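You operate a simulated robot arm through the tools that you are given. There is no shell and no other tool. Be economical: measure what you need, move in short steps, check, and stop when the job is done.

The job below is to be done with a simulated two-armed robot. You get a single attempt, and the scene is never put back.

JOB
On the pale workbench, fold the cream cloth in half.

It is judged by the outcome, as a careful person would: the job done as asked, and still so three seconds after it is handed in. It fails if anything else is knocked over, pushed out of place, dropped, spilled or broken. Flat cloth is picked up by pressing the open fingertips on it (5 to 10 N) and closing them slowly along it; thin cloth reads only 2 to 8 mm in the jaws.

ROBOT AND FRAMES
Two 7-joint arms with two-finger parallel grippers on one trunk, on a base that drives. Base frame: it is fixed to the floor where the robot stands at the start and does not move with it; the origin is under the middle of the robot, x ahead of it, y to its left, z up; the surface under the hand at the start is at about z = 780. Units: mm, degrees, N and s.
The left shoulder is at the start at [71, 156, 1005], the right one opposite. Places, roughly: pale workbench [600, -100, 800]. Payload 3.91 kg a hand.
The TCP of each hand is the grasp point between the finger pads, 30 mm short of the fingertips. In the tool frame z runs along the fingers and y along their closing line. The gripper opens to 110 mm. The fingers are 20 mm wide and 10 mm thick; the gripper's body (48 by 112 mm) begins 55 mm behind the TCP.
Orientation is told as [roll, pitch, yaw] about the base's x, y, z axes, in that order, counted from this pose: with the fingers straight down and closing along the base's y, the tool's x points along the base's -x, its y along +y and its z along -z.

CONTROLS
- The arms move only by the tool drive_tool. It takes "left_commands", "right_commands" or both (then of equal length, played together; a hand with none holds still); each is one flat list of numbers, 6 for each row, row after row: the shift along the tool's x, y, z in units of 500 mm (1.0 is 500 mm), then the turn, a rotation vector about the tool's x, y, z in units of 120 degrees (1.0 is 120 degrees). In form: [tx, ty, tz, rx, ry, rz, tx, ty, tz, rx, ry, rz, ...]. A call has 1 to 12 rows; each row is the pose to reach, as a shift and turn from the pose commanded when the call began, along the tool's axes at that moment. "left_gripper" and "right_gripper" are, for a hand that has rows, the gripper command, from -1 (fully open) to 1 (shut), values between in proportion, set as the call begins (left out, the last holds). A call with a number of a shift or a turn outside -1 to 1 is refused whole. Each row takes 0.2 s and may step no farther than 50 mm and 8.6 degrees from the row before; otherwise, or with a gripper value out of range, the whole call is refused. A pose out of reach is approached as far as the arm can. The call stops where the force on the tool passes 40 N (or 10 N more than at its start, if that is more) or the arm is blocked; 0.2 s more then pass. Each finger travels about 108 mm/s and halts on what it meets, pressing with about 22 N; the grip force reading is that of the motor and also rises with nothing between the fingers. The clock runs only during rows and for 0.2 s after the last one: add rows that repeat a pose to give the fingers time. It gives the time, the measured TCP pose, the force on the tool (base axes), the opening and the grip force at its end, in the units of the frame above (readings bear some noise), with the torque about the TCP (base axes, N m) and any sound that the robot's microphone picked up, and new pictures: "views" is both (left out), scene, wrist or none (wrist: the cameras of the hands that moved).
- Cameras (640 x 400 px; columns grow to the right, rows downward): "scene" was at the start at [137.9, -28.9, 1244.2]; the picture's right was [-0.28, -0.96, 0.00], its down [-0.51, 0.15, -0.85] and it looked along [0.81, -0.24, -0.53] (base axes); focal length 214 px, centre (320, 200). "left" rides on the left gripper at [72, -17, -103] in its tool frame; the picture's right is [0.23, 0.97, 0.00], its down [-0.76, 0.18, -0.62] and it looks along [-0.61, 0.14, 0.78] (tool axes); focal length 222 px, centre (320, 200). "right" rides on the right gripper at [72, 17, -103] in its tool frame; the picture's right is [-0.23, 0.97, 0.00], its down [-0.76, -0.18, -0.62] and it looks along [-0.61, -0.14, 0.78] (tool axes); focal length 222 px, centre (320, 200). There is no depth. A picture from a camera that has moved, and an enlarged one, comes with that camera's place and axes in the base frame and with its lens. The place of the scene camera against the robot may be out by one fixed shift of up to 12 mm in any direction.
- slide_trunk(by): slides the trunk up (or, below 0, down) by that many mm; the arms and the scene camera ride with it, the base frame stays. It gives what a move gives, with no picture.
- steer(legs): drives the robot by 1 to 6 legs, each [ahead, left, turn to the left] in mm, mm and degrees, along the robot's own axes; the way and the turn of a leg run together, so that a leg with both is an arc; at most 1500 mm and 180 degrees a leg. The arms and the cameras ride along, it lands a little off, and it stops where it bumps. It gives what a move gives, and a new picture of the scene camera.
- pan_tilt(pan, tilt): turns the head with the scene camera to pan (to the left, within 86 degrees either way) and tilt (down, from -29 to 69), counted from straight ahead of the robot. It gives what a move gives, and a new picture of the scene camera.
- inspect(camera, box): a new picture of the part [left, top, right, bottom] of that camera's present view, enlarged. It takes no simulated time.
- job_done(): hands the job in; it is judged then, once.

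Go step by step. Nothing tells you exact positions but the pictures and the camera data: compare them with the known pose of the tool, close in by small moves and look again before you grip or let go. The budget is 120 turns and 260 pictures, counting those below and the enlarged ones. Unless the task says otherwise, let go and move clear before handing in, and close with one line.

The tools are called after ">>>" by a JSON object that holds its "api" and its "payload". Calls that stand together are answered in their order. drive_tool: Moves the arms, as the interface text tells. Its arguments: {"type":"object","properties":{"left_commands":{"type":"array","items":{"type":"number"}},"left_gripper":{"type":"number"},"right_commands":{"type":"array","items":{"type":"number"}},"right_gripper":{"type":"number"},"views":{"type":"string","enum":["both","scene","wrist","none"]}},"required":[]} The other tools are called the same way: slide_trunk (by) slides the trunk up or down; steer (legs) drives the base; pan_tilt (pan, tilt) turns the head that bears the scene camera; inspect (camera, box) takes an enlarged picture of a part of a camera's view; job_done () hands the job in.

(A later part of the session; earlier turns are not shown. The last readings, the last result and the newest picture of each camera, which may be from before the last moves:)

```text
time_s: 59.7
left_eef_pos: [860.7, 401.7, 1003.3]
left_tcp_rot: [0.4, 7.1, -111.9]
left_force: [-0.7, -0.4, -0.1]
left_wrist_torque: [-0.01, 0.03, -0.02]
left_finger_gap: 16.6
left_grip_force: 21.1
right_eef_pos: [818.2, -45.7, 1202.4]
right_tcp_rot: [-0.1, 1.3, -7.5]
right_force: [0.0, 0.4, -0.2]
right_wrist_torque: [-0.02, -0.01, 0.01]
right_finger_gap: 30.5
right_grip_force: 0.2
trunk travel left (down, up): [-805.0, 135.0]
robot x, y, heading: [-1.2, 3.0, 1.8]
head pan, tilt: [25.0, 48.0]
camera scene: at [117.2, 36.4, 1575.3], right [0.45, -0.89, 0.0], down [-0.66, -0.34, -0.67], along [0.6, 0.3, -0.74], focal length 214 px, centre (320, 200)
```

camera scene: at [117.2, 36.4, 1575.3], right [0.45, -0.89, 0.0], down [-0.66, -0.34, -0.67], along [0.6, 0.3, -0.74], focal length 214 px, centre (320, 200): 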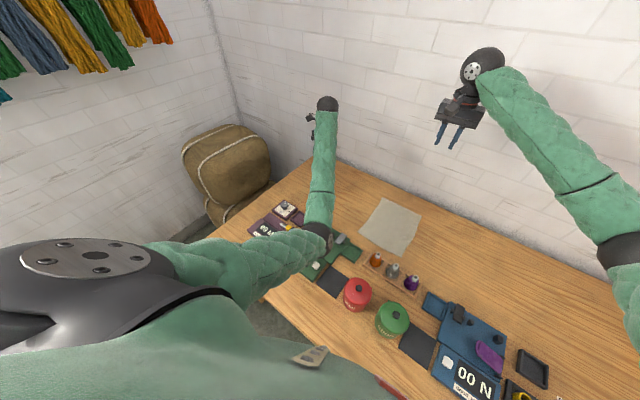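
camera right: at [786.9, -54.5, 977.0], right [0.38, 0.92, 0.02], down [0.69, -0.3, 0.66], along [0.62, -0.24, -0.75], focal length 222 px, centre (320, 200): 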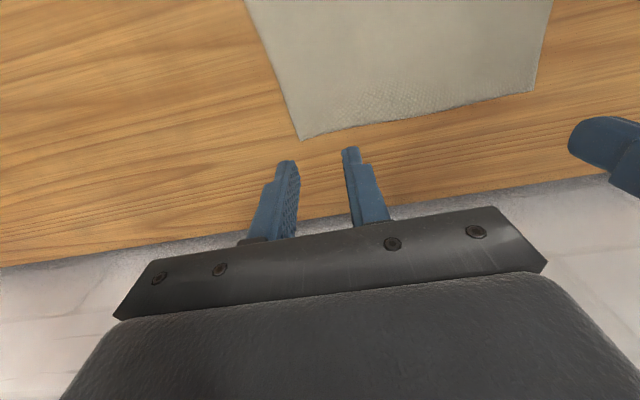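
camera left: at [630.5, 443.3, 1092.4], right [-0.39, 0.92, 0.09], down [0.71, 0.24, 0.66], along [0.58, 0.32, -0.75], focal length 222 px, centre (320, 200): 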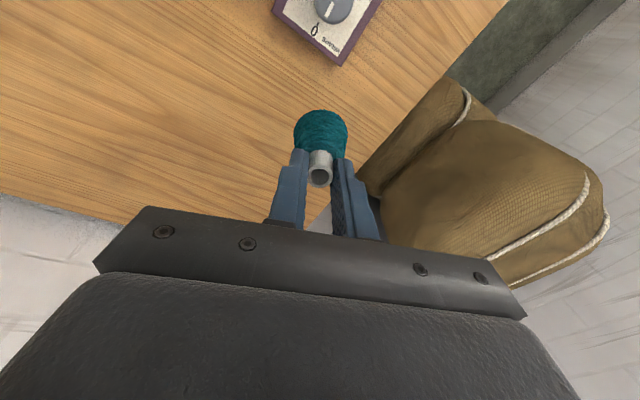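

It's working: the elbow is drifting outward. I'll continue the turn.

>>> {"api": "drive_tool", "payload": {"left_commands": [0, 0, 0, 0, 0, 0.066, 0, 0, 0, 0, 0, 0.133, 0, 0, 0, 0, 0, 0.2, 0, 0, 0, 0, 0, 0.266, 0, 0, 0, 0, 0, 0.333, 0, 0, 0, 0, 0, 0.4, 0, 0, 0, 0, 0, 0.466, 0, 0, 0, 0, 0, 0.533], "views": "scene"}}

```text
time_s: 61.5
left_eef_pos: [862.9, 402.3, 1003.6]
left_tcp_rot: [-6.0, 3.6, -176.2]
left_force: [0.0, -0.2, -1.0]
left_wrist_torque: [0.06, -0.01, 0.0]
left_finger_gap: 16.4
left_grip_force: 22.0
left hand out of reach, approached as far as the arm can: row 5, 6, 7
right_eef_pos: [817.6, -43.8, 1202.7]
right_tcp_rot: [-0.3, 1.4, -7.4]
right_force: [-1.3, -0.1, -0.1]
right_wrist_torque: [0.0, -0.03, 0.02]
right_finger_gap: 30.2
right_grip_force: 0.1
trunk travel left (down, up): [-805.0, 135.0]
robot x, y, heading: [-5.6, 1.1, 2.1]
head pan, tilt: [25.0, 48.0]
camera scene: at [116.6, 40.2, 1575.2], right [0.45, -0.89, 0.0], down [-0.66, -0.34, -0.67], along [0.6, 0.3, -0.74], focal length 214 px, centre (320, 200)
```

scene: 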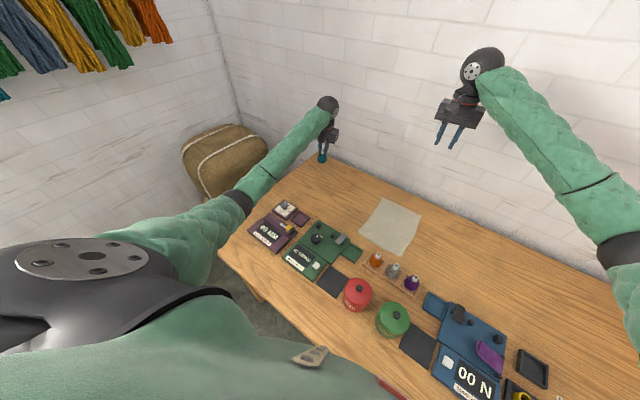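

The elbow is out again. I'll unwind the wrist partway.

>>> {"api": "drive_tool", "payload": {"left_commands": [0, 0, 0, 0, 0, -0.069, 0, 0, 0, 0, 0, -0.138, 0, 0, 0, 0, 0, -0.207, 0, 0, 0, 0, 0, -0.276, 0, 0, 0, 0, 0, -0.345, 0, 0, 0, 0, 0, -0.414, 0, 0, 0, 0, 0, -0.483, 0, 0, 0, 0, 0, -0.552, 0, 0, 0, 0, 0, -0.621, 0, 0, 0, 0, 0, -0.69, 0, 0, 0, 0, 0, -0.759, 0, 0, 0, 0, 0, -0.828], "views": "scene"}}

```text
time_s: 64.1
left_eef_pos: [861.0, 401.7, 1004.9]
left_tcp_rot: [4.5, 5.4, -76.0]
left_force: [0.8, -0.9, -0.7]
left_wrist_torque: [-0.04, 0.0, 0.03]
left_finger_gap: 16.4
left_grip_force: 22.1
right_eef_pos: [818.2, -46.1, 1200.3]
right_tcp_rot: [-0.2, 1.4, -7.4]
right_force: [-0.6, 0.0, -0.7]
right_wrist_torque: [-0.01, 0.0, -0.01]
right_finger_gap: 30.2
right_grip_force: 0.1
trunk travel left (down, up): [-805.0, 135.0]
robot x, y, heading: [-5.8, 4.9, 1.8]
head pan, tilt: [25.0, 48.0]
camera scene: at [117.3, 36.5, 1575.3], right [0.45, -0.89, 0.0], down [-0.66, -0.34, -0.67], along [0.6, 0.3, -0.74], focal length 214 px, centre (320, 200)
```

scene: 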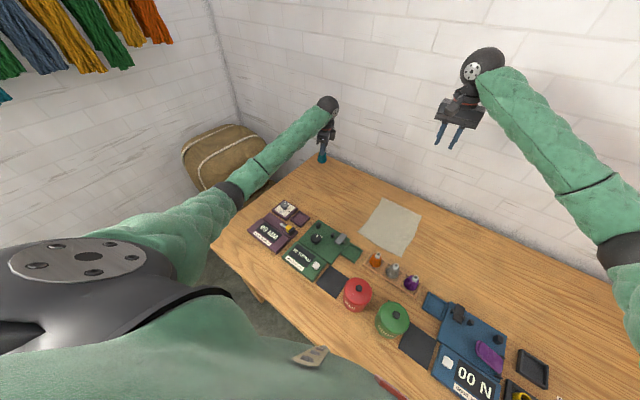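

>>> {"api": "drive_tool", "payload": {"left_commands": [0, 0, 0, 0.0375, -0.045, 0, 0.016, -0.085, 0.015, 0.0375, -0.045, 0, 0.033, -0.17, 0.03, 0.0375, -0.045, 0, 0.05, -0.256, 0.045, 0.0375, -0.045, 0, 0.066, -0.342, 0.06, 0.0375, -0.045, 0, 0.083, -0.428, 0.075, 0.0375, -0.045, 0, 0.099, -0.513, 0.09, 0.0375, -0.045, 0, 0.099, -0.513, 0.09, 0.0375, -0.045, 0]}}

```text
time_s: 65.9
left_eef_pos: [601.0, 393.0, 944.0]
left_tcp_rot: [-0.2, 0.1, -76.4]
left_force: [-0.2, 0.3, -0.5]
left_wrist_torque: [-0.03, -0.01, 0.01]
left_finger_gap: 16.5
left_grip_force: 22.0
right_eef_pos: [818.1, -46.0, 1202.4]
right_tcp_rot: [-0.2, 1.5, -7.3]
right_force: [0.1, 0.4, 0.4]
right_wrist_torque: [0.02, 0.01, -0.02]
right_finger_gap: 30.1
right_grip_force: 0.0
trunk travel left (down, up): [-805.0, 135.0]
robot x, y, heading: [-0.8, 3.6, 1.6]
head pan, tilt: [25.0, 48.0]
camera scene: at [118.2, 36.2, 1575.2], right [0.45, -0.89, 0.0], down [-0.66, -0.34, -0.67], along [0.6, 0.3, -0.74], focal length 214 px, centre (320, 200)
camera left: at [567.9, 460.4, 1047.5], right [0.89, 0.45, 0.0], down [0.35, -0.7, 0.62], along [0.28, -0.56, -0.78], focal length 222 px, centre (320, 200)
```

scene: 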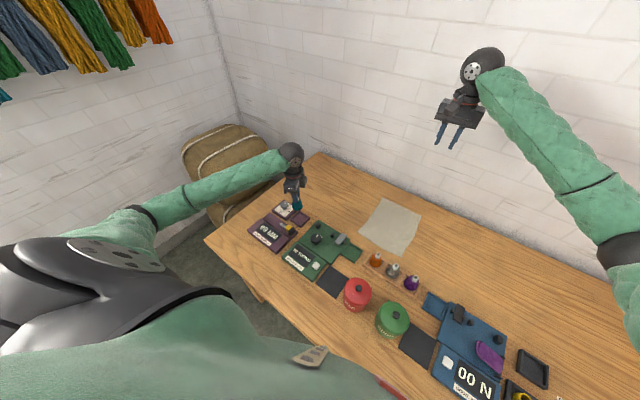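
left: 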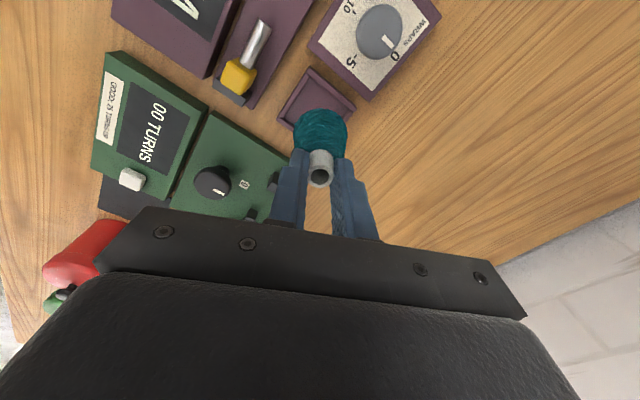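

This posture is good, and the tray centre measures (599.5,388) again. I'll align and lower to just above the rim.

>>> {"api": "drive_tool", "payload": {"left_commands": [-0.009, -0.005, 0.04, 0, 0, 0, -0.009, -0.005, 0.08, 0, 0, 0, -0.009, -0.005, 0.112, 0, 0, 0, -0.009, -0.005, 0.112, 0, 0, 0], "views": "wrist"}}

>>> {"api": "inspect", "payload": {"camera": "left", "box": [240, 80, 400, 180]}}

```text
time_s: 66.9
left_eef_pos: [600.9, 389.5, 889.4]
left_tcp_rot: [0.0, 0.1, -76.5]
left_force: [-0.3, -1.2, 0.0]
left_wrist_torque: [0.01, 0.0, -0.02]
left_finger_gap: 16.5
left_grip_force: 21.7
right_eef_pos: [817.2, -44.1, 1201.3]
right_tcp_rot: [-0.1, 1.3, -7.3]
right_force: [0.2, -0.4, 0.1]
right_wrist_torque: [-0.01, -0.05, 0.0]
right_finger_gap: 30.2
right_grip_force: 0.0
trunk travel left (down, up): [-805.0, 135.0]
robot x, y, heading: [-7.9, 1.4, 1.8]
head pan, tilt: [25.0, 48.0]
camera left: at [567.6, 456.8, 992.5], right [0.89, 0.45, 0.0], down [0.35, -0.7, 0.62], along [0.28, -0.56, -0.78], focal length 222 px, centre (320, 200)
```

left: 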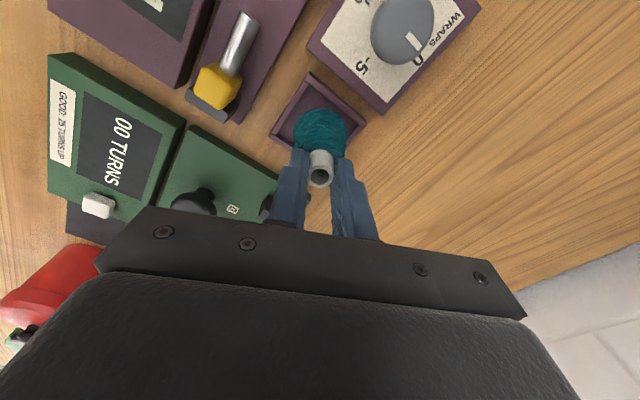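

```text
4.00 times, centred on (320, 130) of left
camera zoom: at [567.6, 456.8, 992.5], right [0.89, 0.45, 0.0], down [0.35, -0.7, 0.62], along [0.28, -0.56, -0.78], focal length 888 px, centre (320, 480)
```

zoom: 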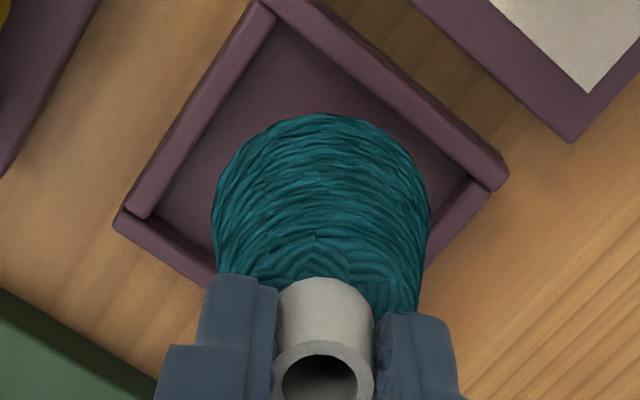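

Almost centred. After a tiny correction I'll lower into the tray.

>>> {"api": "drive_tool", "payload": {"left_commands": [-0.003, -0.0024, 0, 0, 0, 0, -0.003, -0.0024, 0.016, 0, 0, 0, -0.003, -0.0024, 0.028, 0, 0, 0, -0.003, -0.0024, 0.034, 0, 0, 0, -0.003, -0.0024, 0.034, 0, 0, 0], "views": "wrist"}}

```text
time_s: 68.1
left_eef_pos: [601.6, 388.0, 871.8]
left_tcp_rot: [0.0, 0.3, -76.5]
left_force: [-0.2, -0.6, -0.5]
left_wrist_torque: [0.0, 0.01, 0.0]
left_finger_gap: 16.5
left_grip_force: 21.9
right_eef_pos: [817.2, -45.0, 1201.5]
right_tcp_rot: [0.0, 1.4, -7.4]
right_force: [0.4, -0.5, 0.5]
right_wrist_torque: [-0.04, 0.01, 0.03]
right_finger_gap: 30.2
right_grip_force: 0.0
trunk travel left (down, up): [-805.0, 135.0]
robot x, y, heading: [-3.3, 1.3, 1.9]
head pan, tilt: [25.0, 48.0]
camera left: at [567.0, 455.1, 975.6], right [0.89, 0.45, 0.0], down [0.35, -0.7, 0.62], along [0.28, -0.56, -0.78], focal length 222 px, centre (320, 200)
```

left: 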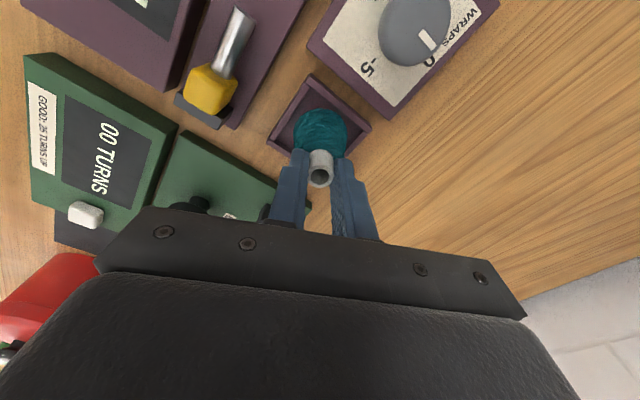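

>>> {"api": "drive_tool", "payload": {"left_commands": [0, 0, 0.003, 0, 0, 0, 0, 0, 0.006, 0, 0, 0, 0, 0, 0.006, 0, 0, 0], "views": "none"}}

>>> {"api": "inspect", "payload": {"camera": "left", "box": [240, 60, 400, 160]}}

```text
time_s: 68.9
left_eef_pos: [600.2, 387.6, 870.4]
left_tcp_rot: [0.2, 0.1, -76.4]
left_force: [0.3, -0.5, 18.9]
left_wrist_torque: [-0.06, -0.05, 0.0]
left_finger_gap: 16.7
left_grip_force: 21.8
right_eef_pos: [816.3, -44.8, 1202.6]
right_tcp_rot: [-0.1, 1.4, -7.4]
right_force: [0.4, 0.3, 0.2]
right_wrist_torque: [-0.03, 0.01, -0.02]
right_finger_gap: 30.3
right_grip_force: 0.1
trunk travel left (down, up): [-805.0, 135.0]
robot x, y, heading: [-6.0, 0.5, 1.8]
head pan, tilt: [25.0, 48.0]
```

```text
4.00 times, centred on (320, 110) of left
camera zoom: at [566.4, 455.2, 974.1], right [0.89, 0.45, 0.0], down [0.35, -0.7, 0.62], along [0.28, -0.56, -0.78], focal length 888 px, centre (320, 560)
```

zoom: 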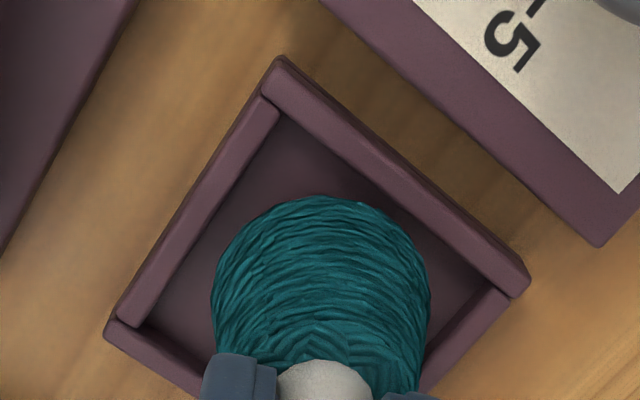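

It sits flat on the tray floor. I'll release and rise straight up.

>>> {"api": "drive_tool", "payload": {"left_commands": [0, 0, -0.005, 0, 0, 0, 0, 0, -0.005, 0, 0, 0, 0, 0, -0.005, 0, 0, 0], "left_gripper": 0.2, "views": "none"}}

>>> {"api": "drive_tool", "payload": {"left_commands": [0, 0, -0.04, 0, 0, 0, 0, 0, -0.1, 0, 0, 0, 0, 0, -0.2, 0, 0, 0, 0, 0, -0.3, 0, 0, 0], "views": "both"}}

```text
time_s: 69.7
left_eef_pos: [599.5, 387.9, 870.8]
left_tcp_rot: [-0.2, 0.1, -76.3]
left_force: [-0.9, 0.4, 0.5]
left_wrist_torque: [0.0, -0.06, -0.02]
left_finger_gap: 43.8
left_grip_force: 0.0
right_eef_pos: [816.8, -44.4, 1202.7]
right_tcp_rot: [-0.1, 1.3, -7.4]
right_force: [-0.5, -0.4, 0.8]
right_wrist_torque: [0.0, -0.01, 0.0]
right_finger_gap: 30.2
right_grip_force: 0.1
trunk travel left (down, up): [-805.0, 135.0]
robot x, y, heading: [-2.9, 4.9, 1.9]
head pan, tilt: [25.0, 48.0]
```

```text
time_s: 70.7
left_eef_pos: [601.4, 387.7, 1020.4]
left_tcp_rot: [0.0, 0.0, -76.3]
left_force: [-0.3, 0.4, 0.0]
left_wrist_torque: [0.0, 0.03, -0.04]
left_finger_gap: 44.0
left_grip_force: 0.0
right_eef_pos: [817.6, -46.8, 1202.5]
right_tcp_rot: [-0.1, 1.4, -7.3]
right_force: [-0.1, -0.8, 0.4]
right_wrist_torque: [-0.01, 0.0, 0.0]
right_finger_gap: 30.0
right_grip_force: 0.1
trunk travel left (down, up): [-805.0, 135.0]
robot x, y, heading: [-3.5, 4.3, 2.0]
head pan, tilt: [25.0, 48.0]
camera scene: at [116.8, 36.1, 1575.2], right [0.45, -0.89, 0.0], down [-0.66, -0.34, -0.67], along [0.6, 0.3, -0.74], focal length 214 px, centre (320, 200)
camera left: at [568.9, 454.0, 1125.0], right [0.89, 0.45, 0.0], down [0.35, -0.7, 0.62], along [0.28, -0.56, -0.78], focal length 222 px, centre (320, 200)
```

scene: 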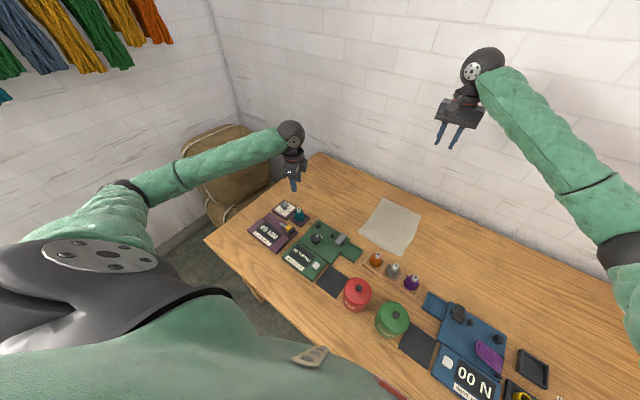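
left: 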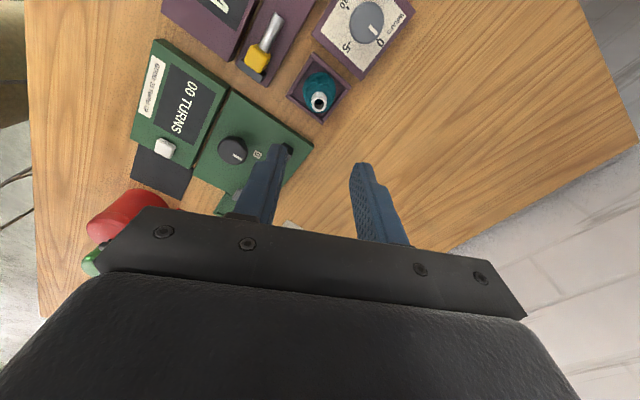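

The teal cone is back upright, centred in its tray. Now for the cloth: I'll bring both hands above its far corners again, with the trunk high and the elbows clear.

>>> {"api": "drive_tool", "payload": {"left_commands": [-0.0686, 0.0366, 0.0127, 0, 0, -0.0509, -0.1373, 0.0733, 0.0255, 0, 0, -0.1018, -0.2059, 0.1099, 0.0382, 0, 0, -0.1527, -0.2745, 0.1465, 0.0509, 0, 0, -0.2036, -0.3432, 0.1832, 0.0636, 0, 0, -0.2545, -0.4118, 0.2198, 0.0764, 0, 0, -0.3055, -0.4805, 0.2565, 0.0891, 0, 0, -0.3564, -0.5491, 0.2931, 0.1018, 0, 0, -0.4073, -0.6177, 0.3297, 0.1145, 0, 0, -0.4582, -0.6864, 0.3664, 0.1273, 0, 0, -0.5091, -0.755, 0.403, 0.14, 0, 0, -0.56, -0.755, 0.403, 0.14, 0, 0, -0.56], "right_commands": [-0.0084, -0.0041, 0.0458, 0, 0, 0, -0.0168, -0.0081, 0.0916, 0, 0, 0, -0.0252, -0.0122, 0.1375, 0, 0, 0, -0.0336, -0.0162, 0.1833, 0, 0, 0, -0.042, -0.0203, 0.2291, 0, 0, 0, -0.0505, -0.0243, 0.2749, 0, 0, 0, -0.0589, -0.0284, 0.3207, 0, 0, 0, -0.0673, -0.0324, 0.3665, 0, 0, 0, -0.0757, -0.0365, 0.4124, 0, 0, 0, -0.0841, -0.0405, 0.4582, 0, 0, 0, -0.0925, -0.0446, 0.504, 0, 0, 0, -0.0925, -0.0446, 0.504, 0, 0, 0], "left_gripper": 0.45, "right_gripper": 0.45}}

```text
time_s: 73.3
left_eef_pos: [882.1, 71.1, 950.5]
left_tcp_rot: [-0.1, 0.0, -9.0]
left_force: [-0.6, 0.5, -0.5]
left_wrist_torque: [-0.01, -0.01, -0.01]
left_finger_gap: 30.1
left_grip_force: 0.1
right_eef_pos: [854.5, -72.9, 953.0]
right_tcp_rot: [-0.1, 1.4, -7.3]
right_force: [0.9, -0.3, 0.0]
right_wrist_torque: [-0.02, 0.03, -0.01]
right_finger_gap: 30.0
right_grip_force: 0.2
trunk travel left (down, up): [-805.0, 135.0]
robot x, y, heading: [-5.7, 4.1, 1.6]
head pan, tilt: [25.0, 48.0]
camera scene: at [116.4, 37.9, 1575.3], right [0.45, -0.89, 0.0], down [-0.66, -0.34, -0.67], along [0.6, 0.3, -0.74], focal length 214 px, centre (320, 200)
camera right: at [787.7, -47.0, 1056.7], right [0.35, 0.94, -0.01], down [0.75, -0.27, 0.61], along [0.56, -0.22, -0.8], focal length 222 px, centre (320, 200)
camera left: at [809.2, 66.1, 1055.3], right [-0.07, 1.0, 0.0], down [0.78, 0.05, 0.62], along [0.62, 0.04, -0.78], focal length 222 px, centre (320, 200)
```

scene: 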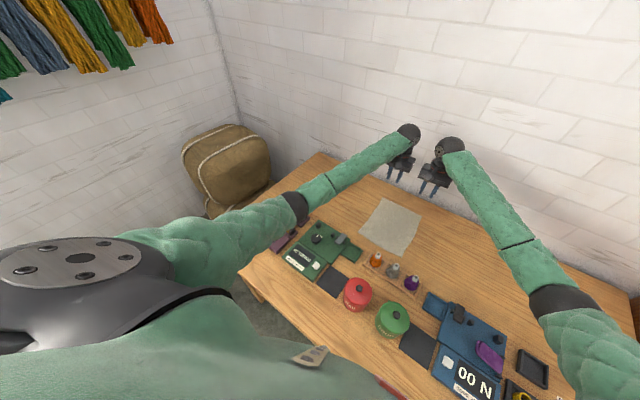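
right: 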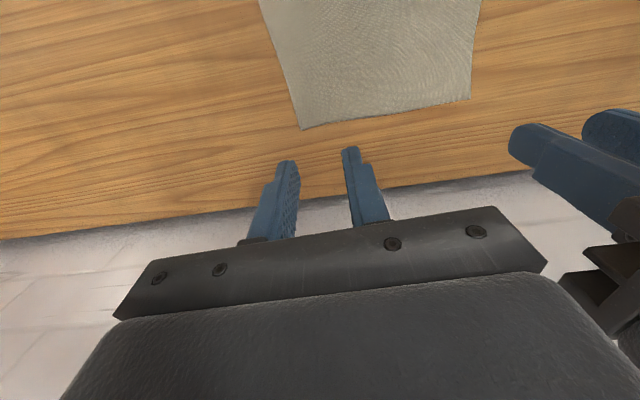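
left: 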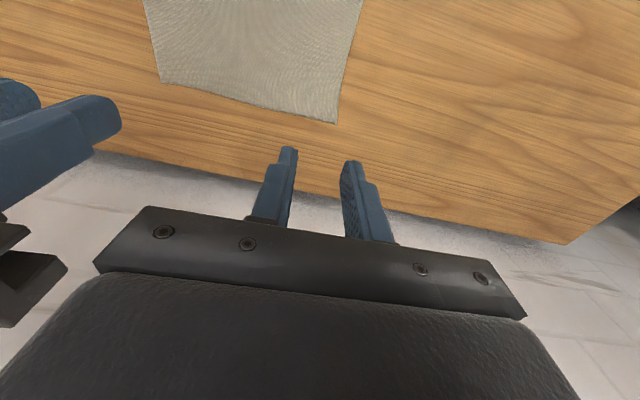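

Both arms reach here comfortably. The corners are still A(905,94) and B(870,-105), so I'll lower both hands to just above the cloth.

>>> {"api": "drive_tool", "payload": {"left_commands": [-0.0085, -0.003, 0.08, 0, 0, 0, -0.0085, -0.003, 0.16, 0, 0, 0, -0.0085, -0.003, 0.22, 0, 0, 0, -0.0085, -0.003, 0.25, 0, 0, 0, -0.0085, -0.003, 0.25, 0, 0, 0], "right_commands": [-0.018, -0.005, 0.08, 0, -0.0117, 0.0125, -0.018, -0.005, 0.16, 0, -0.0117, 0.0125, -0.018, -0.005, 0.22, 0, -0.0117, 0.0125, -0.018, -0.005, 0.255, 0, -0.0117, 0.0125, -0.018, -0.005, 0.255, 0, -0.0117, 0.0125], "views": "wrist"}}

```text
time_s: 74.5
left_eef_pos: [887.5, 66.0, 823.9]
left_tcp_rot: [0.1, 0.2, -9.2]
left_force: [-0.8, 0.6, 0.5]
left_wrist_torque: [-0.04, -0.01, 0.0]
left_finger_gap: 29.9
left_grip_force: 0.0
right_eef_pos: [860.9, -75.6, 823.3]
right_tcp_rot: [-0.2, 0.0, -8.9]
right_force: [0.1, -0.1, -0.1]
right_wrist_torque: [0.03, 0.01, -0.01]
right_finger_gap: 30.1
right_grip_force: 0.1
trunk travel left (down, up): [-805.0, 135.0]
robot x, y, heading: [-3.3, 3.7, 1.8]
head pan, tilt: [25.0, 48.0]
camera right: at [792.2, -48.7, 925.5], right [0.37, 0.93, 0.0], down [0.73, -0.29, 0.62], along [0.58, -0.23, -0.78], focal length 222 px, centre (320, 200)
camera left: at [814.1, 62.4, 927.9], right [-0.07, 1.0, 0.0], down [0.78, 0.05, 0.62], along [0.62, 0.04, -0.78], focal length 222 px, centre (320, 200)
```

right: 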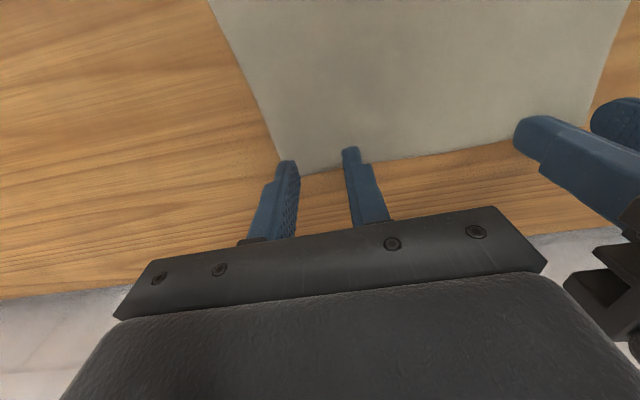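
left: 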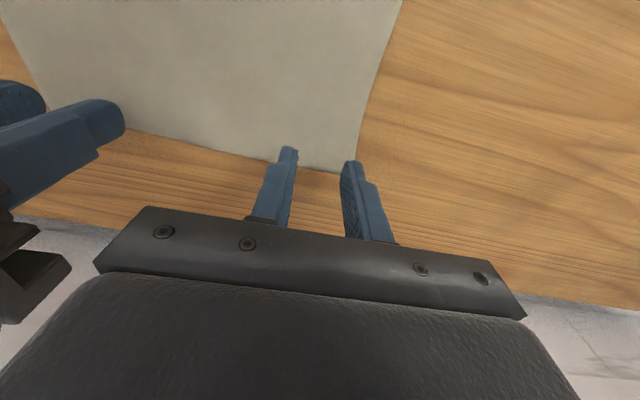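

Finger placement is right, about 3 mm inside the side edges and ~13 mm from the far edge. I'll lower toward contact.

>>> {"api": "drive_tool", "payload": {"left_commands": [0, 0, 0.012, 0, 0, 0, 0, 0, 0.023, 0, 0, 0, 0, 0, 0.023, 0, 0, 0], "right_commands": [0, 0, 0.012, 0, 0, 0, 0, 0, 0.023, 0, 0, 0, 0, 0, 0.023, 0, 0, 0], "views": "none"}}

```text
time_s: 75.3
left_eef_pos: [887.9, 66.6, 812.9]
left_tcp_rot: [0.2, 0.0, -9.2]
left_force: [-0.7, -0.6, 0.4]
left_wrist_torque: [0.01, -0.03, 0.01]
left_finger_gap: 30.2
left_grip_force: 0.1
right_eef_pos: [860.4, -76.8, 811.6]
right_tcp_rot: [0.0, 0.0, -8.9]
right_force: [-0.6, 0.6, 2.8]
right_wrist_torque: [0.06, 0.02, -0.02]
right_finger_gap: 30.2
right_grip_force: 0.1
trunk travel left (down, up): [-805.0, 135.0]
robot x, y, heading: [-4.5, 3.6, 1.7]
head pan, tilt: [25.0, 48.0]
```

>>> {"api": "drive_tool", "payload": {"left_commands": [0, 0, 0.003, 0, 0, 0, 0, 0, 0.003, 0, 0, 0], "right_commands": [0, 0, 0.0015, 0, 0, 0, 0, 0, 0.0015, 0, 0, 0], "views": "none"}}

```text
time_s: 75.9
left_eef_pos: [886.0, 67.2, 813.0]
left_tcp_rot: [0.1, -0.1, -9.2]
left_force: [0.4, 0.1, 0.7]
left_wrist_torque: [0.01, 0.01, -0.01]
left_finger_gap: 30.4
left_grip_force: 0.0
right_eef_pos: [859.2, -76.5, 811.3]
right_tcp_rot: [-0.1, -0.1, -8.8]
right_force: [2.7, 0.7, 12.5]
right_wrist_torque: [0.15, -0.09, -0.01]
right_finger_gap: 30.2
right_grip_force: 0.0
trunk travel left (down, up): [-805.0, 135.0]
robot x, y, heading: [-6.8, -0.8, 2.0]
head pan, tilt: [25.0, 48.0]
```

>>> {"api": "drive_tool", "payload": {"left_commands": [0, 0, 0.002, 0, 0, 0, 0, 0, 0.002, 0, 0, 0], "right_commands": [0, 0, -0.0007, 0, 0, 0, 0, 0, -0.0007, 0, 0, 0], "views": "none"}}

```text
time_s: 76.5
left_eef_pos: [885.8, 66.1, 811.9]
left_tcp_rot: [0.1, 0.0, -9.2]
left_force: [0.4, 1.0, 2.5]
left_wrist_torque: [-0.01, -0.02, 0.0]
left_finger_gap: 30.1
left_grip_force: 0.1
right_eef_pos: [859.7, -75.6, 811.4]
right_tcp_rot: [-0.1, 0.1, -8.9]
right_force: [4.1, -1.1, 15.4]
right_wrist_torque: [0.11, -0.13, -0.01]
right_finger_gap: 30.3
right_grip_force: 0.1
trunk travel left (down, up): [-805.0, 135.0]
robot x, y, heading: [-5.4, 3.6, 2.0]
head pan, tilt: [25.0, 48.0]
```

>>> {"api": "drive_tool", "payload": {"left_commands": [0, 0, 0.001, 0, 0, 0, 0, 0, 0.001, 0, 0, 0], "right_commands": [0, 0, -0.0012, 0, 0, 0, 0, 0, -0.0012, 0, 0, 0], "views": "none"}}

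```text
time_s: 77.1
left_eef_pos: [888.0, 67.2, 811.0]
left_tcp_rot: [-0.1, 0.0, -9.2]
left_force: [-0.6, 1.6, 8.1]
left_wrist_torque: [-0.03, 0.0, -0.04]
left_finger_gap: 30.0
left_grip_force: 0.1
right_eef_pos: [859.7, -75.4, 811.3]
right_tcp_rot: [-0.1, -0.1, -8.9]
right_force: [1.7, -1.7, 10.4]
right_wrist_torque: [0.08, -0.1, -0.07]
right_finger_gap: 30.1
right_grip_force: 0.2
trunk travel left (down, up): [-805.0, 135.0]
robot x, y, heading: [-6.4, -1.0, 1.8]
head pan, tilt: [25.0, 48.0]
```

Contact is 8–10 N on both hands. I'll close slowly in small steps.

>>> {"api": "drive_tool", "payload": {"left_commands": [0, 0, 0, 0, 0, 0], "right_commands": [0, 0, 0, 0, 0, 0], "left_gripper": 0.53, "right_gripper": 0.53, "views": "none"}}

>>> {"api": "drive_tool", "payload": {"left_commands": [0, 0, 0, 0, 0, 0], "right_commands": [0, 0, 0, 0, 0, 0], "left_gripper": 0.61, "right_gripper": 0.61, "views": "wrist"}}

```text
time_s: 77.5
left_eef_pos: [887.1, 66.3, 811.3]
left_tcp_rot: [0.0, 0.0, -9.3]
left_force: [1.3, -0.9, 8.4]
left_wrist_torque: [-0.03, -0.03, 0.02]
left_finger_gap: 25.1
left_grip_force: 0.1
right_eef_pos: [859.1, -75.3, 811.0]
right_tcp_rot: [0.0, 0.0, -8.8]
right_force: [-1.5, 1.7, 10.7]
right_wrist_torque: [0.1, 0.02, 0.0]
right_finger_gap: 25.4
right_grip_force: 0.1
trunk travel left (down, up): [-805.0, 135.0]
robot x, y, heading: [-5.5, 1.4, 1.9]
head pan, tilt: [25.0, 48.0]
```

```text
time_s: 77.9
left_eef_pos: [887.8, 66.2, 811.9]
left_tcp_rot: [0.2, -0.1, -9.2]
left_force: [0.2, 0.3, 10.7]
left_wrist_torque: [-0.05, 0.0, 0.01]
left_finger_gap: 20.2
left_grip_force: 0.1
right_eef_pos: [860.3, -77.3, 811.6]
right_tcp_rot: [-0.1, 0.0, -9.0]
right_force: [-1.1, 0.9, 9.6]
right_wrist_torque: [0.08, 0.0, 0.07]
right_finger_gap: 20.7
right_grip_force: 0.1
trunk travel left (down, up): [-805.0, 135.0]
robot x, y, heading: [-4.8, 4.2, 1.7]
head pan, tilt: [25.0, 48.0]
camera right: at [790.3, -48.4, 913.9], right [0.37, 0.93, 0.0], down [0.72, -0.29, 0.62], along [0.58, -0.23, -0.78], focal length 222 px, centre (320, 200)
camera left: at [813.0, 62.0, 915.2], right [-0.07, 1.0, 0.0], down [0.78, 0.05, 0.62], along [0.62, 0.04, -0.78], focal length 222 px, centre (320, 200)
```

right: 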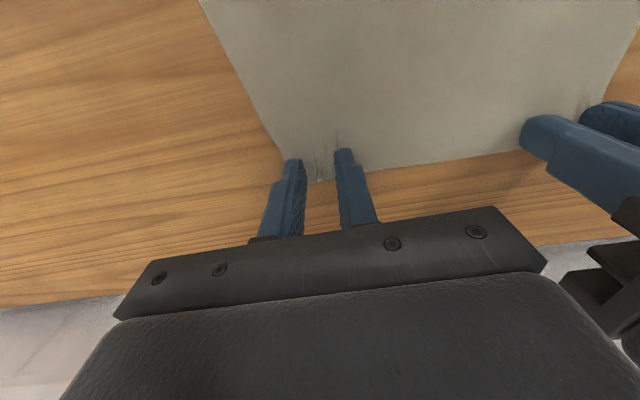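
left: 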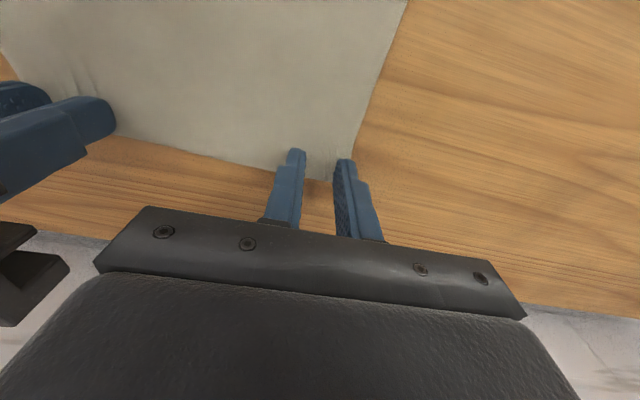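

It's bunching: creases are forming between the fingers. I'll continue closing.

>>> {"api": "drive_tool", "payload": {"left_commands": [0, 0, 0, 0, 0, 0], "right_commands": [0, 0, 0, 0, 0, 0], "left_gripper": 0.7, "right_gripper": 0.7, "views": "none"}}

>>> {"api": "drive_tool", "payload": {"left_commands": [0, 0, 0, 0, 0, 0], "right_commands": [0, 0, 0, 0, 0, 0], "left_gripper": 0.79, "right_gripper": 0.79, "views": "none"}}

>>> {"api": "drive_tool", "payload": {"left_commands": [0, 0, 0, 0, 0, 0], "right_commands": [0, 0, 0, 0, 0, 0], "left_gripper": 0.88, "right_gripper": 0.88, "views": "none"}}

>>> {"api": "drive_tool", "payload": {"left_commands": [0, 0, 0, 0, 0, 0, 0, 0, 0, 0, 0, 0], "right_commands": [0, 0, 0, 0, 0, 0, 0, 0, 0, 0, 0, 0], "left_gripper": 1.0, "right_gripper": 1.0, "views": "wrist"}}

```text
time_s: 78.3
left_eef_pos: [885.7, 66.5, 812.1]
left_tcp_rot: [0.2, 0.0, -9.2]
left_force: [-0.5, -0.6, 11.7]
left_wrist_torque: [-0.06, 0.01, 0.04]
left_finger_gap: 15.4
left_grip_force: 0.1
right_eef_pos: [858.4, -76.4, 810.7]
right_tcp_rot: [-0.1, 0.0, -8.9]
right_force: [-0.4, -0.6, 6.5]
right_wrist_torque: [0.01, 0.0, -0.02]
right_finger_gap: 15.7
right_grip_force: 0.0
trunk travel left (down, up): [-805.0, 135.0]
robot x, y, heading: [-5.3, 4.0, 2.1]
head pan, tilt: [25.0, 48.0]
```

```text
time_s: 78.7
left_eef_pos: [888.4, 66.2, 811.0]
left_tcp_rot: [0.0, 0.1, -9.2]
left_force: [-1.0, -0.3, 13.9]
left_wrist_torque: [-0.04, 0.05, 0.02]
left_finger_gap: 10.4
left_grip_force: 0.1
right_eef_pos: [859.1, -77.9, 810.6]
right_tcp_rot: [0.0, 0.0, -8.9]
right_force: [-0.4, -0.5, 5.9]
right_wrist_torque: [0.02, 0.01, -0.01]
right_finger_gap: 10.6
right_grip_force: 0.1
trunk travel left (down, up): [-805.0, 135.0]
robot x, y, heading: [-5.3, 1.1, 1.9]
head pan, tilt: [25.0, 48.0]
```

```text
time_s: 79.1
left_eef_pos: [886.7, 66.0, 810.7]
left_tcp_rot: [0.1, 0.0, -9.2]
left_force: [0.1, -0.6, 14.8]
left_wrist_torque: [-0.03, -0.02, -0.03]
left_finger_gap: 5.6
left_grip_force: 0.1
right_eef_pos: [859.6, -76.6, 811.7]
right_tcp_rot: [0.0, 0.0, -8.9]
right_force: [1.0, 0.4, 4.3]
right_wrist_torque: [0.03, 0.01, 0.0]
right_finger_gap: 5.6
right_grip_force: 0.0
trunk travel left (down, up): [-805.0, 135.0]
robot x, y, heading: [-5.7, 4.0, 2.1]
head pan, tilt: [25.0, 48.0]
```

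```text
time_s: 79.7
left_eef_pos: [886.4, 66.4, 811.0]
left_tcp_rot: [0.2, 0.0, -9.2]
left_force: [0.4, -1.2, 15.3]
left_wrist_torque: [-0.01, -0.01, 0.02]
left_finger_gap: 0.0
left_grip_force: 21.7
right_eef_pos: [857.9, -76.7, 811.3]
right_tcp_rot: [0.0, -0.1, -8.8]
right_force: [0.0, 0.2, 2.9]
right_wrist_torque: [0.04, 0.02, -0.01]
right_finger_gap: 0.1
right_grip_force: 22.3
trunk travel left (down, up): [-805.0, 135.0]
robot x, y, heading: [-6.5, 1.3, 1.9]
head pan, tilt: [25.0, 48.0]
camera right: at [790.5, -48.4, 913.9], right [0.37, 0.93, 0.0], down [0.72, -0.29, 0.62], along [0.58, -0.23, -0.78], focal length 222 px, centre (320, 200)
camera left: at [813.1, 62.0, 915.2], right [-0.07, 1.0, 0.0], down [0.78, 0.05, 0.62], along [0.62, 0.04, -0.78], focal length 222 px, centre (320, 200)
```

right: 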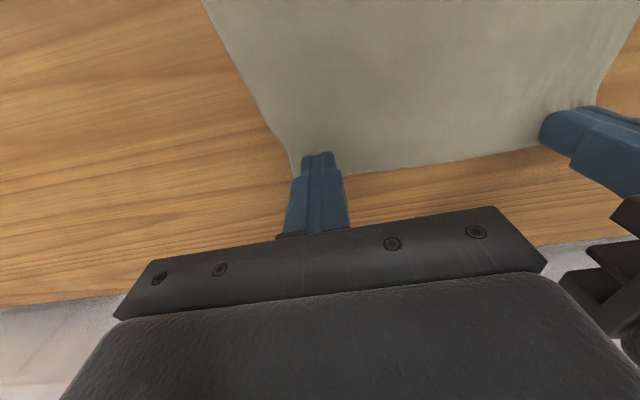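
left: 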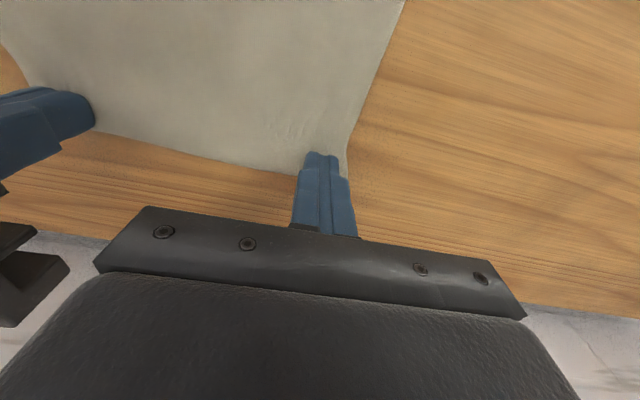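

The jaws read 0, so the cloth slipped out underneath. I'll lift slightly, reopen a bit wider and slightly further in, and retry holding 5–10 N throughout.

>>> {"api": "drive_tool", "payload": {"left_commands": [0, 0, -0.01, 0, 0, 0, 0.004, -0.01, -0.01, 0, 0, 0, 0.004, -0.01, -0.01, 0, 0, 0], "right_commands": [0, 0, -0.01, 0, 0, 0, 0.004, 0.01, -0.01, 0, 0, 0, 0.004, 0.01, -0.01, 0, 0, 0], "left_gripper": 0.31, "right_gripper": 0.31, "views": "wrist"}}

```text
time_s: 80.5
left_eef_pos: [885.9, 61.8, 814.4]
left_tcp_rot: [0.1, 0.1, -9.2]
left_force: [0.0, 0.3, -0.2]
left_wrist_torque: [-0.02, 0.03, -0.01]
left_finger_gap: 37.9
left_grip_force: 0.0
right_eef_pos: [859.0, -72.2, 815.5]
right_tcp_rot: [-0.2, 0.2, -8.9]
right_force: [-0.2, -0.6, 0.6]
right_wrist_torque: [0.0, 0.0, -0.01]
right_finger_gap: 37.8
right_grip_force: 0.1
trunk travel left (down, up): [-805.0, 135.0]
robot x, y, heading: [-5.5, 7.2, 1.8]
head pan, tilt: [25.0, 48.0]
camera right: at [790.2, -43.6, 917.9], right [0.37, 0.93, 0.0], down [0.73, -0.29, 0.62], along [0.58, -0.23, -0.78], focal length 222 px, centre (320, 200)
camera left: at [811.6, 57.6, 918.6], right [-0.07, 1.0, 0.0], down [0.78, 0.05, 0.62], along [0.62, 0.04, -0.78], focal length 222 px, centre (320, 200)
```

right: 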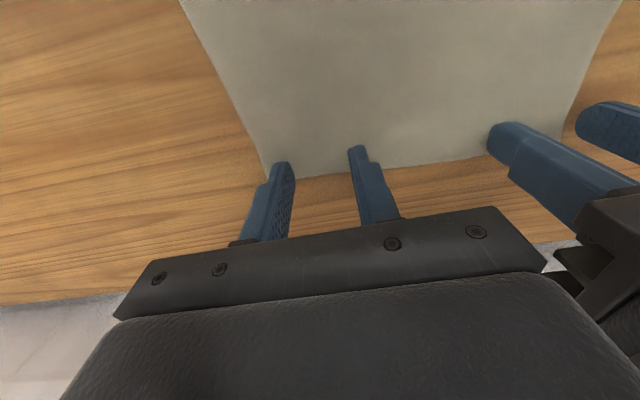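
left: 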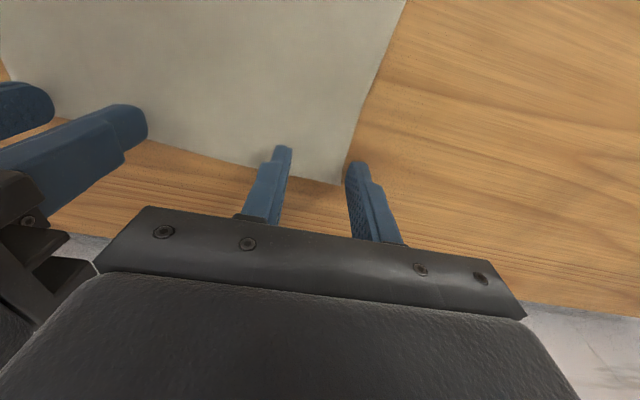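

>>> {"api": "drive_tool", "payload": {"left_commands": [0, -0.012, 0, 0, 0, 0, 0, -0.012, 0.009, 0, 0, 0, 0, -0.012, 0.009, 0, 0, 0], "right_commands": [0, 0.002, 0, 0, 0, 0, 0, 0.002, 0.01, 0, 0, 0, 0, 0.002, 0.01, 0, 0, 0], "left_gripper": 0.38, "right_gripper": 0.38, "views": "none"}}

```text
time_s: 81.3
left_eef_pos: [883.7, 56.0, 811.0]
left_tcp_rot: [0.1, 0.0, -9.2]
left_force: [0.0, 0.1, 5.8]
left_wrist_torque: [-0.04, -0.03, 0.01]
left_finger_gap: 34.2
left_grip_force: 0.1
right_eef_pos: [858.7, -70.4, 811.0]
right_tcp_rot: [-0.2, 0.0, -8.8]
right_force: [1.1, -0.7, 3.1]
right_wrist_torque: [-0.02, -0.03, -0.02]
right_finger_gap: 34.2
right_grip_force: 0.1
trunk travel left (down, up): [-805.0, 135.0]
robot x, y, heading: [-6.4, 3.8, 2.0]
head pan, tilt: [25.0, 48.0]
```

>>> {"api": "drive_tool", "payload": {"left_commands": [0, 0, 0.0006, 0, 0, 0], "right_commands": [0, 0, 0.0012, 0, 0, 0], "left_gripper": 0.41, "right_gripper": 0.41, "views": "none"}}

>>> {"api": "drive_tool", "payload": {"left_commands": [0, 0, 0, 0, 0, 0], "right_commands": [0, 0, 0, 0, 0, 0], "left_gripper": 0.45, "right_gripper": 0.45, "views": "none"}}

>>> {"api": "drive_tool", "payload": {"left_commands": [0, 0, 0, 0, 0, 0], "right_commands": [0, 0, 0, 0, 0, 0], "left_gripper": 0.49, "right_gripper": 0.49, "views": "none"}}

>>> {"api": "drive_tool", "payload": {"left_commands": [0, 0, 0, 0, 0, 0], "right_commands": [0, 0, 0, 0, 0, 0], "left_gripper": 0.53, "right_gripper": 0.53, "views": "none"}}

>>> {"api": "drive_tool", "payload": {"left_commands": [0, 0, 0, 0, 0, 0], "right_commands": [0, 0, 0, 0, 0, 0], "left_gripper": 0.57, "right_gripper": 0.57, "views": "none"}}

>>> {"api": "drive_tool", "payload": {"left_commands": [0, 0, 0, 0, 0, 0], "right_commands": [0, 0, 0, 0, 0, 0], "left_gripper": 0.61, "right_gripper": 0.61, "views": "wrist"}}

>>> {"api": "inspect", "payload": {"camera": "left", "box": [260, 110, 400, 198]}}

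```text
time_s: 81.7
left_eef_pos: [884.6, 55.7, 811.8]
left_tcp_rot: [0.1, 0.0, -9.2]
left_force: [1.8, -0.1, 6.6]
left_wrist_torque: [-0.03, -0.04, 0.04]
left_finger_gap: 31.9
left_grip_force: 0.1
right_eef_pos: [857.7, -70.8, 811.0]
right_tcp_rot: [-0.2, -0.1, -8.8]
right_force: [-0.6, -0.8, 6.6]
right_wrist_torque: [-0.01, 0.01, 0.01]
right_finger_gap: 31.5
right_grip_force: 0.1
trunk travel left (down, up): [-805.0, 135.0]
robot x, y, heading: [-5.1, 1.3, 2.1]
head pan, tilt: [25.0, 48.0]
```

```text
time_s: 82.1
left_eef_pos: [883.0, 56.0, 811.3]
left_tcp_rot: [0.1, 0.0, -9.2]
left_force: [1.4, 0.6, 8.2]
left_wrist_torque: [-0.05, -0.04, 0.01]
left_finger_gap: 29.7
left_grip_force: 0.1
right_eef_pos: [859.4, -71.6, 811.0]
right_tcp_rot: [-0.1, -0.1, -8.9]
right_force: [-0.2, 0.1, 7.6]
right_wrist_torque: [0.0, 0.01, -0.01]
right_finger_gap: 29.2
right_grip_force: 0.1
trunk travel left (down, up): [-805.0, 135.0]
robot x, y, heading: [-7.3, 2.0, 1.8]
head pan, tilt: [25.0, 48.0]
```

```text
time_s: 82.5
left_eef_pos: [884.0, 55.5, 811.9]
left_tcp_rot: [0.2, -0.1, -9.2]
left_force: [1.3, -1.7, 8.6]
left_wrist_torque: [-0.11, -0.09, 0.01]
left_finger_gap: 28.7
left_grip_force: 1.2
right_eef_pos: [858.2, -71.3, 811.2]
right_tcp_rot: [0.0, -0.1, -9.0]
right_force: [0.9, -0.2, 9.2]
right_wrist_torque: [0.05, -0.03, 0.02]
right_finger_gap: 28.5
right_grip_force: 1.2
trunk travel left (down, up): [-805.0, 135.0]
robot x, y, heading: [-1.1, 1.9, 2.0]
head pan, tilt: [25.0, 48.0]
```

```text
time_s: 82.9
left_eef_pos: [882.6, 55.9, 811.6]
left_tcp_rot: [0.2, 0.0, -9.3]
left_force: [1.1, 0.5, 9.8]
left_wrist_torque: [-0.05, -0.01, -0.01]
left_finger_gap: 24.8
left_grip_force: 0.0
right_eef_pos: [857.9, -70.4, 811.8]
right_tcp_rot: [-0.2, -0.1, -8.9]
right_force: [0.2, -0.9, 8.9]
right_wrist_torque: [0.02, 0.03, 0.01]
right_finger_gap: 24.8
right_grip_force: 0.0
trunk travel left (down, up): [-805.0, 135.0]
robot x, y, heading: [-5.0, 0.8, 1.9]
head pan, tilt: [25.0, 48.0]
```

```text
time_s: 83.3
left_eef_pos: [883.7, 56.6, 810.8]
left_tcp_rot: [0.1, 0.0, -9.2]
left_force: [0.8, -0.2, 9.5]
left_wrist_torque: [-0.07, -0.04, 0.01]
left_finger_gap: 24.7
left_grip_force: 1.0
right_eef_pos: [857.9, -70.4, 811.1]
right_tcp_rot: [-0.2, -0.1, -8.9]
right_force: [1.0, 0.2, 10.2]
right_wrist_torque: [0.01, -0.02, -0.01]
right_finger_gap: 24.3
right_grip_force: 0.9
trunk travel left (down, up): [-805.0, 135.0]
robot x, y, heading: [-3.3, 1.0, 2.0]
head pan, tilt: [25.0, 48.0]
```

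```text
time_s: 83.7
left_eef_pos: [883.3, 56.1, 810.3]
left_tcp_rot: [0.1, 0.0, -9.2]
left_force: [0.3, -0.6, 9.0]
left_wrist_torque: [-0.05, -0.03, -0.01]
left_finger_gap: 20.5
left_grip_force: 0.0
right_eef_pos: [858.3, -70.3, 811.5]
right_tcp_rot: [-0.1, -0.1, -8.9]
right_force: [0.7, 0.1, 10.1]
right_wrist_torque: [0.01, -0.02, 0.0]
right_finger_gap: 20.4
right_grip_force: 0.1
trunk travel left (down, up): [-805.0, 135.0]
robot x, y, heading: [-4.7, 3.0, 1.8]
head pan, tilt: [25.0, 48.0]
camera right: at [789.3, -43.0, 913.8], right [0.37, 0.93, 0.0], down [0.72, -0.29, 0.62], along [0.58, -0.23, -0.78], focal length 222 px, centre (320, 200)
camera left: at [809.4, 51.7, 915.3], right [-0.07, 1.0, 0.0], down [0.78, 0.05, 0.62], along [0.62, 0.04, -0.78], focal length 222 px, centre (320, 200)
```

right: 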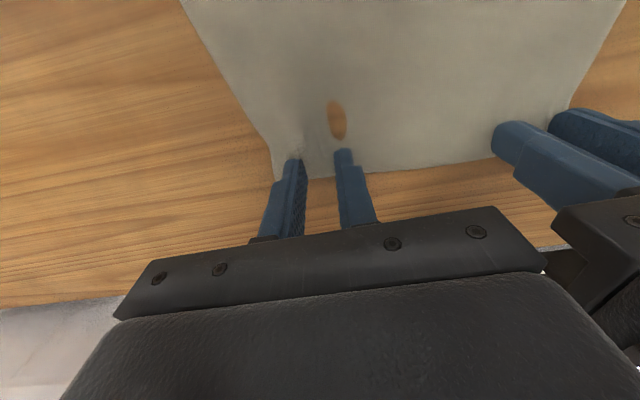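
left: 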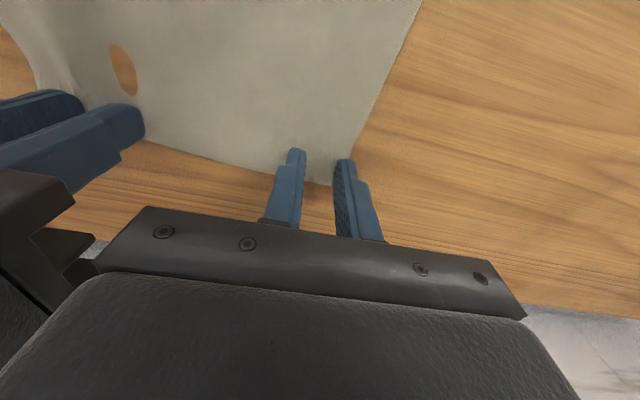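

```text
4.55 times, centred on (330, 154) of left
camera zoom: at [809.4, 51.7, 915.3], right [-0.07, 1.0, 0.0], down [0.78, 0.05, 0.62], along [0.62, 0.04, -0.78], focal length 1010 px, centre (274, 409)
```

zoom: 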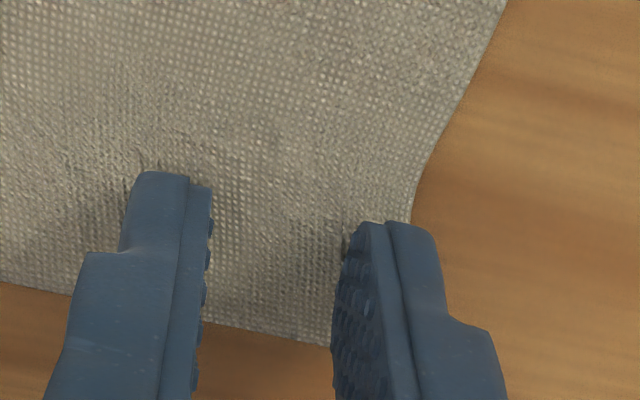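

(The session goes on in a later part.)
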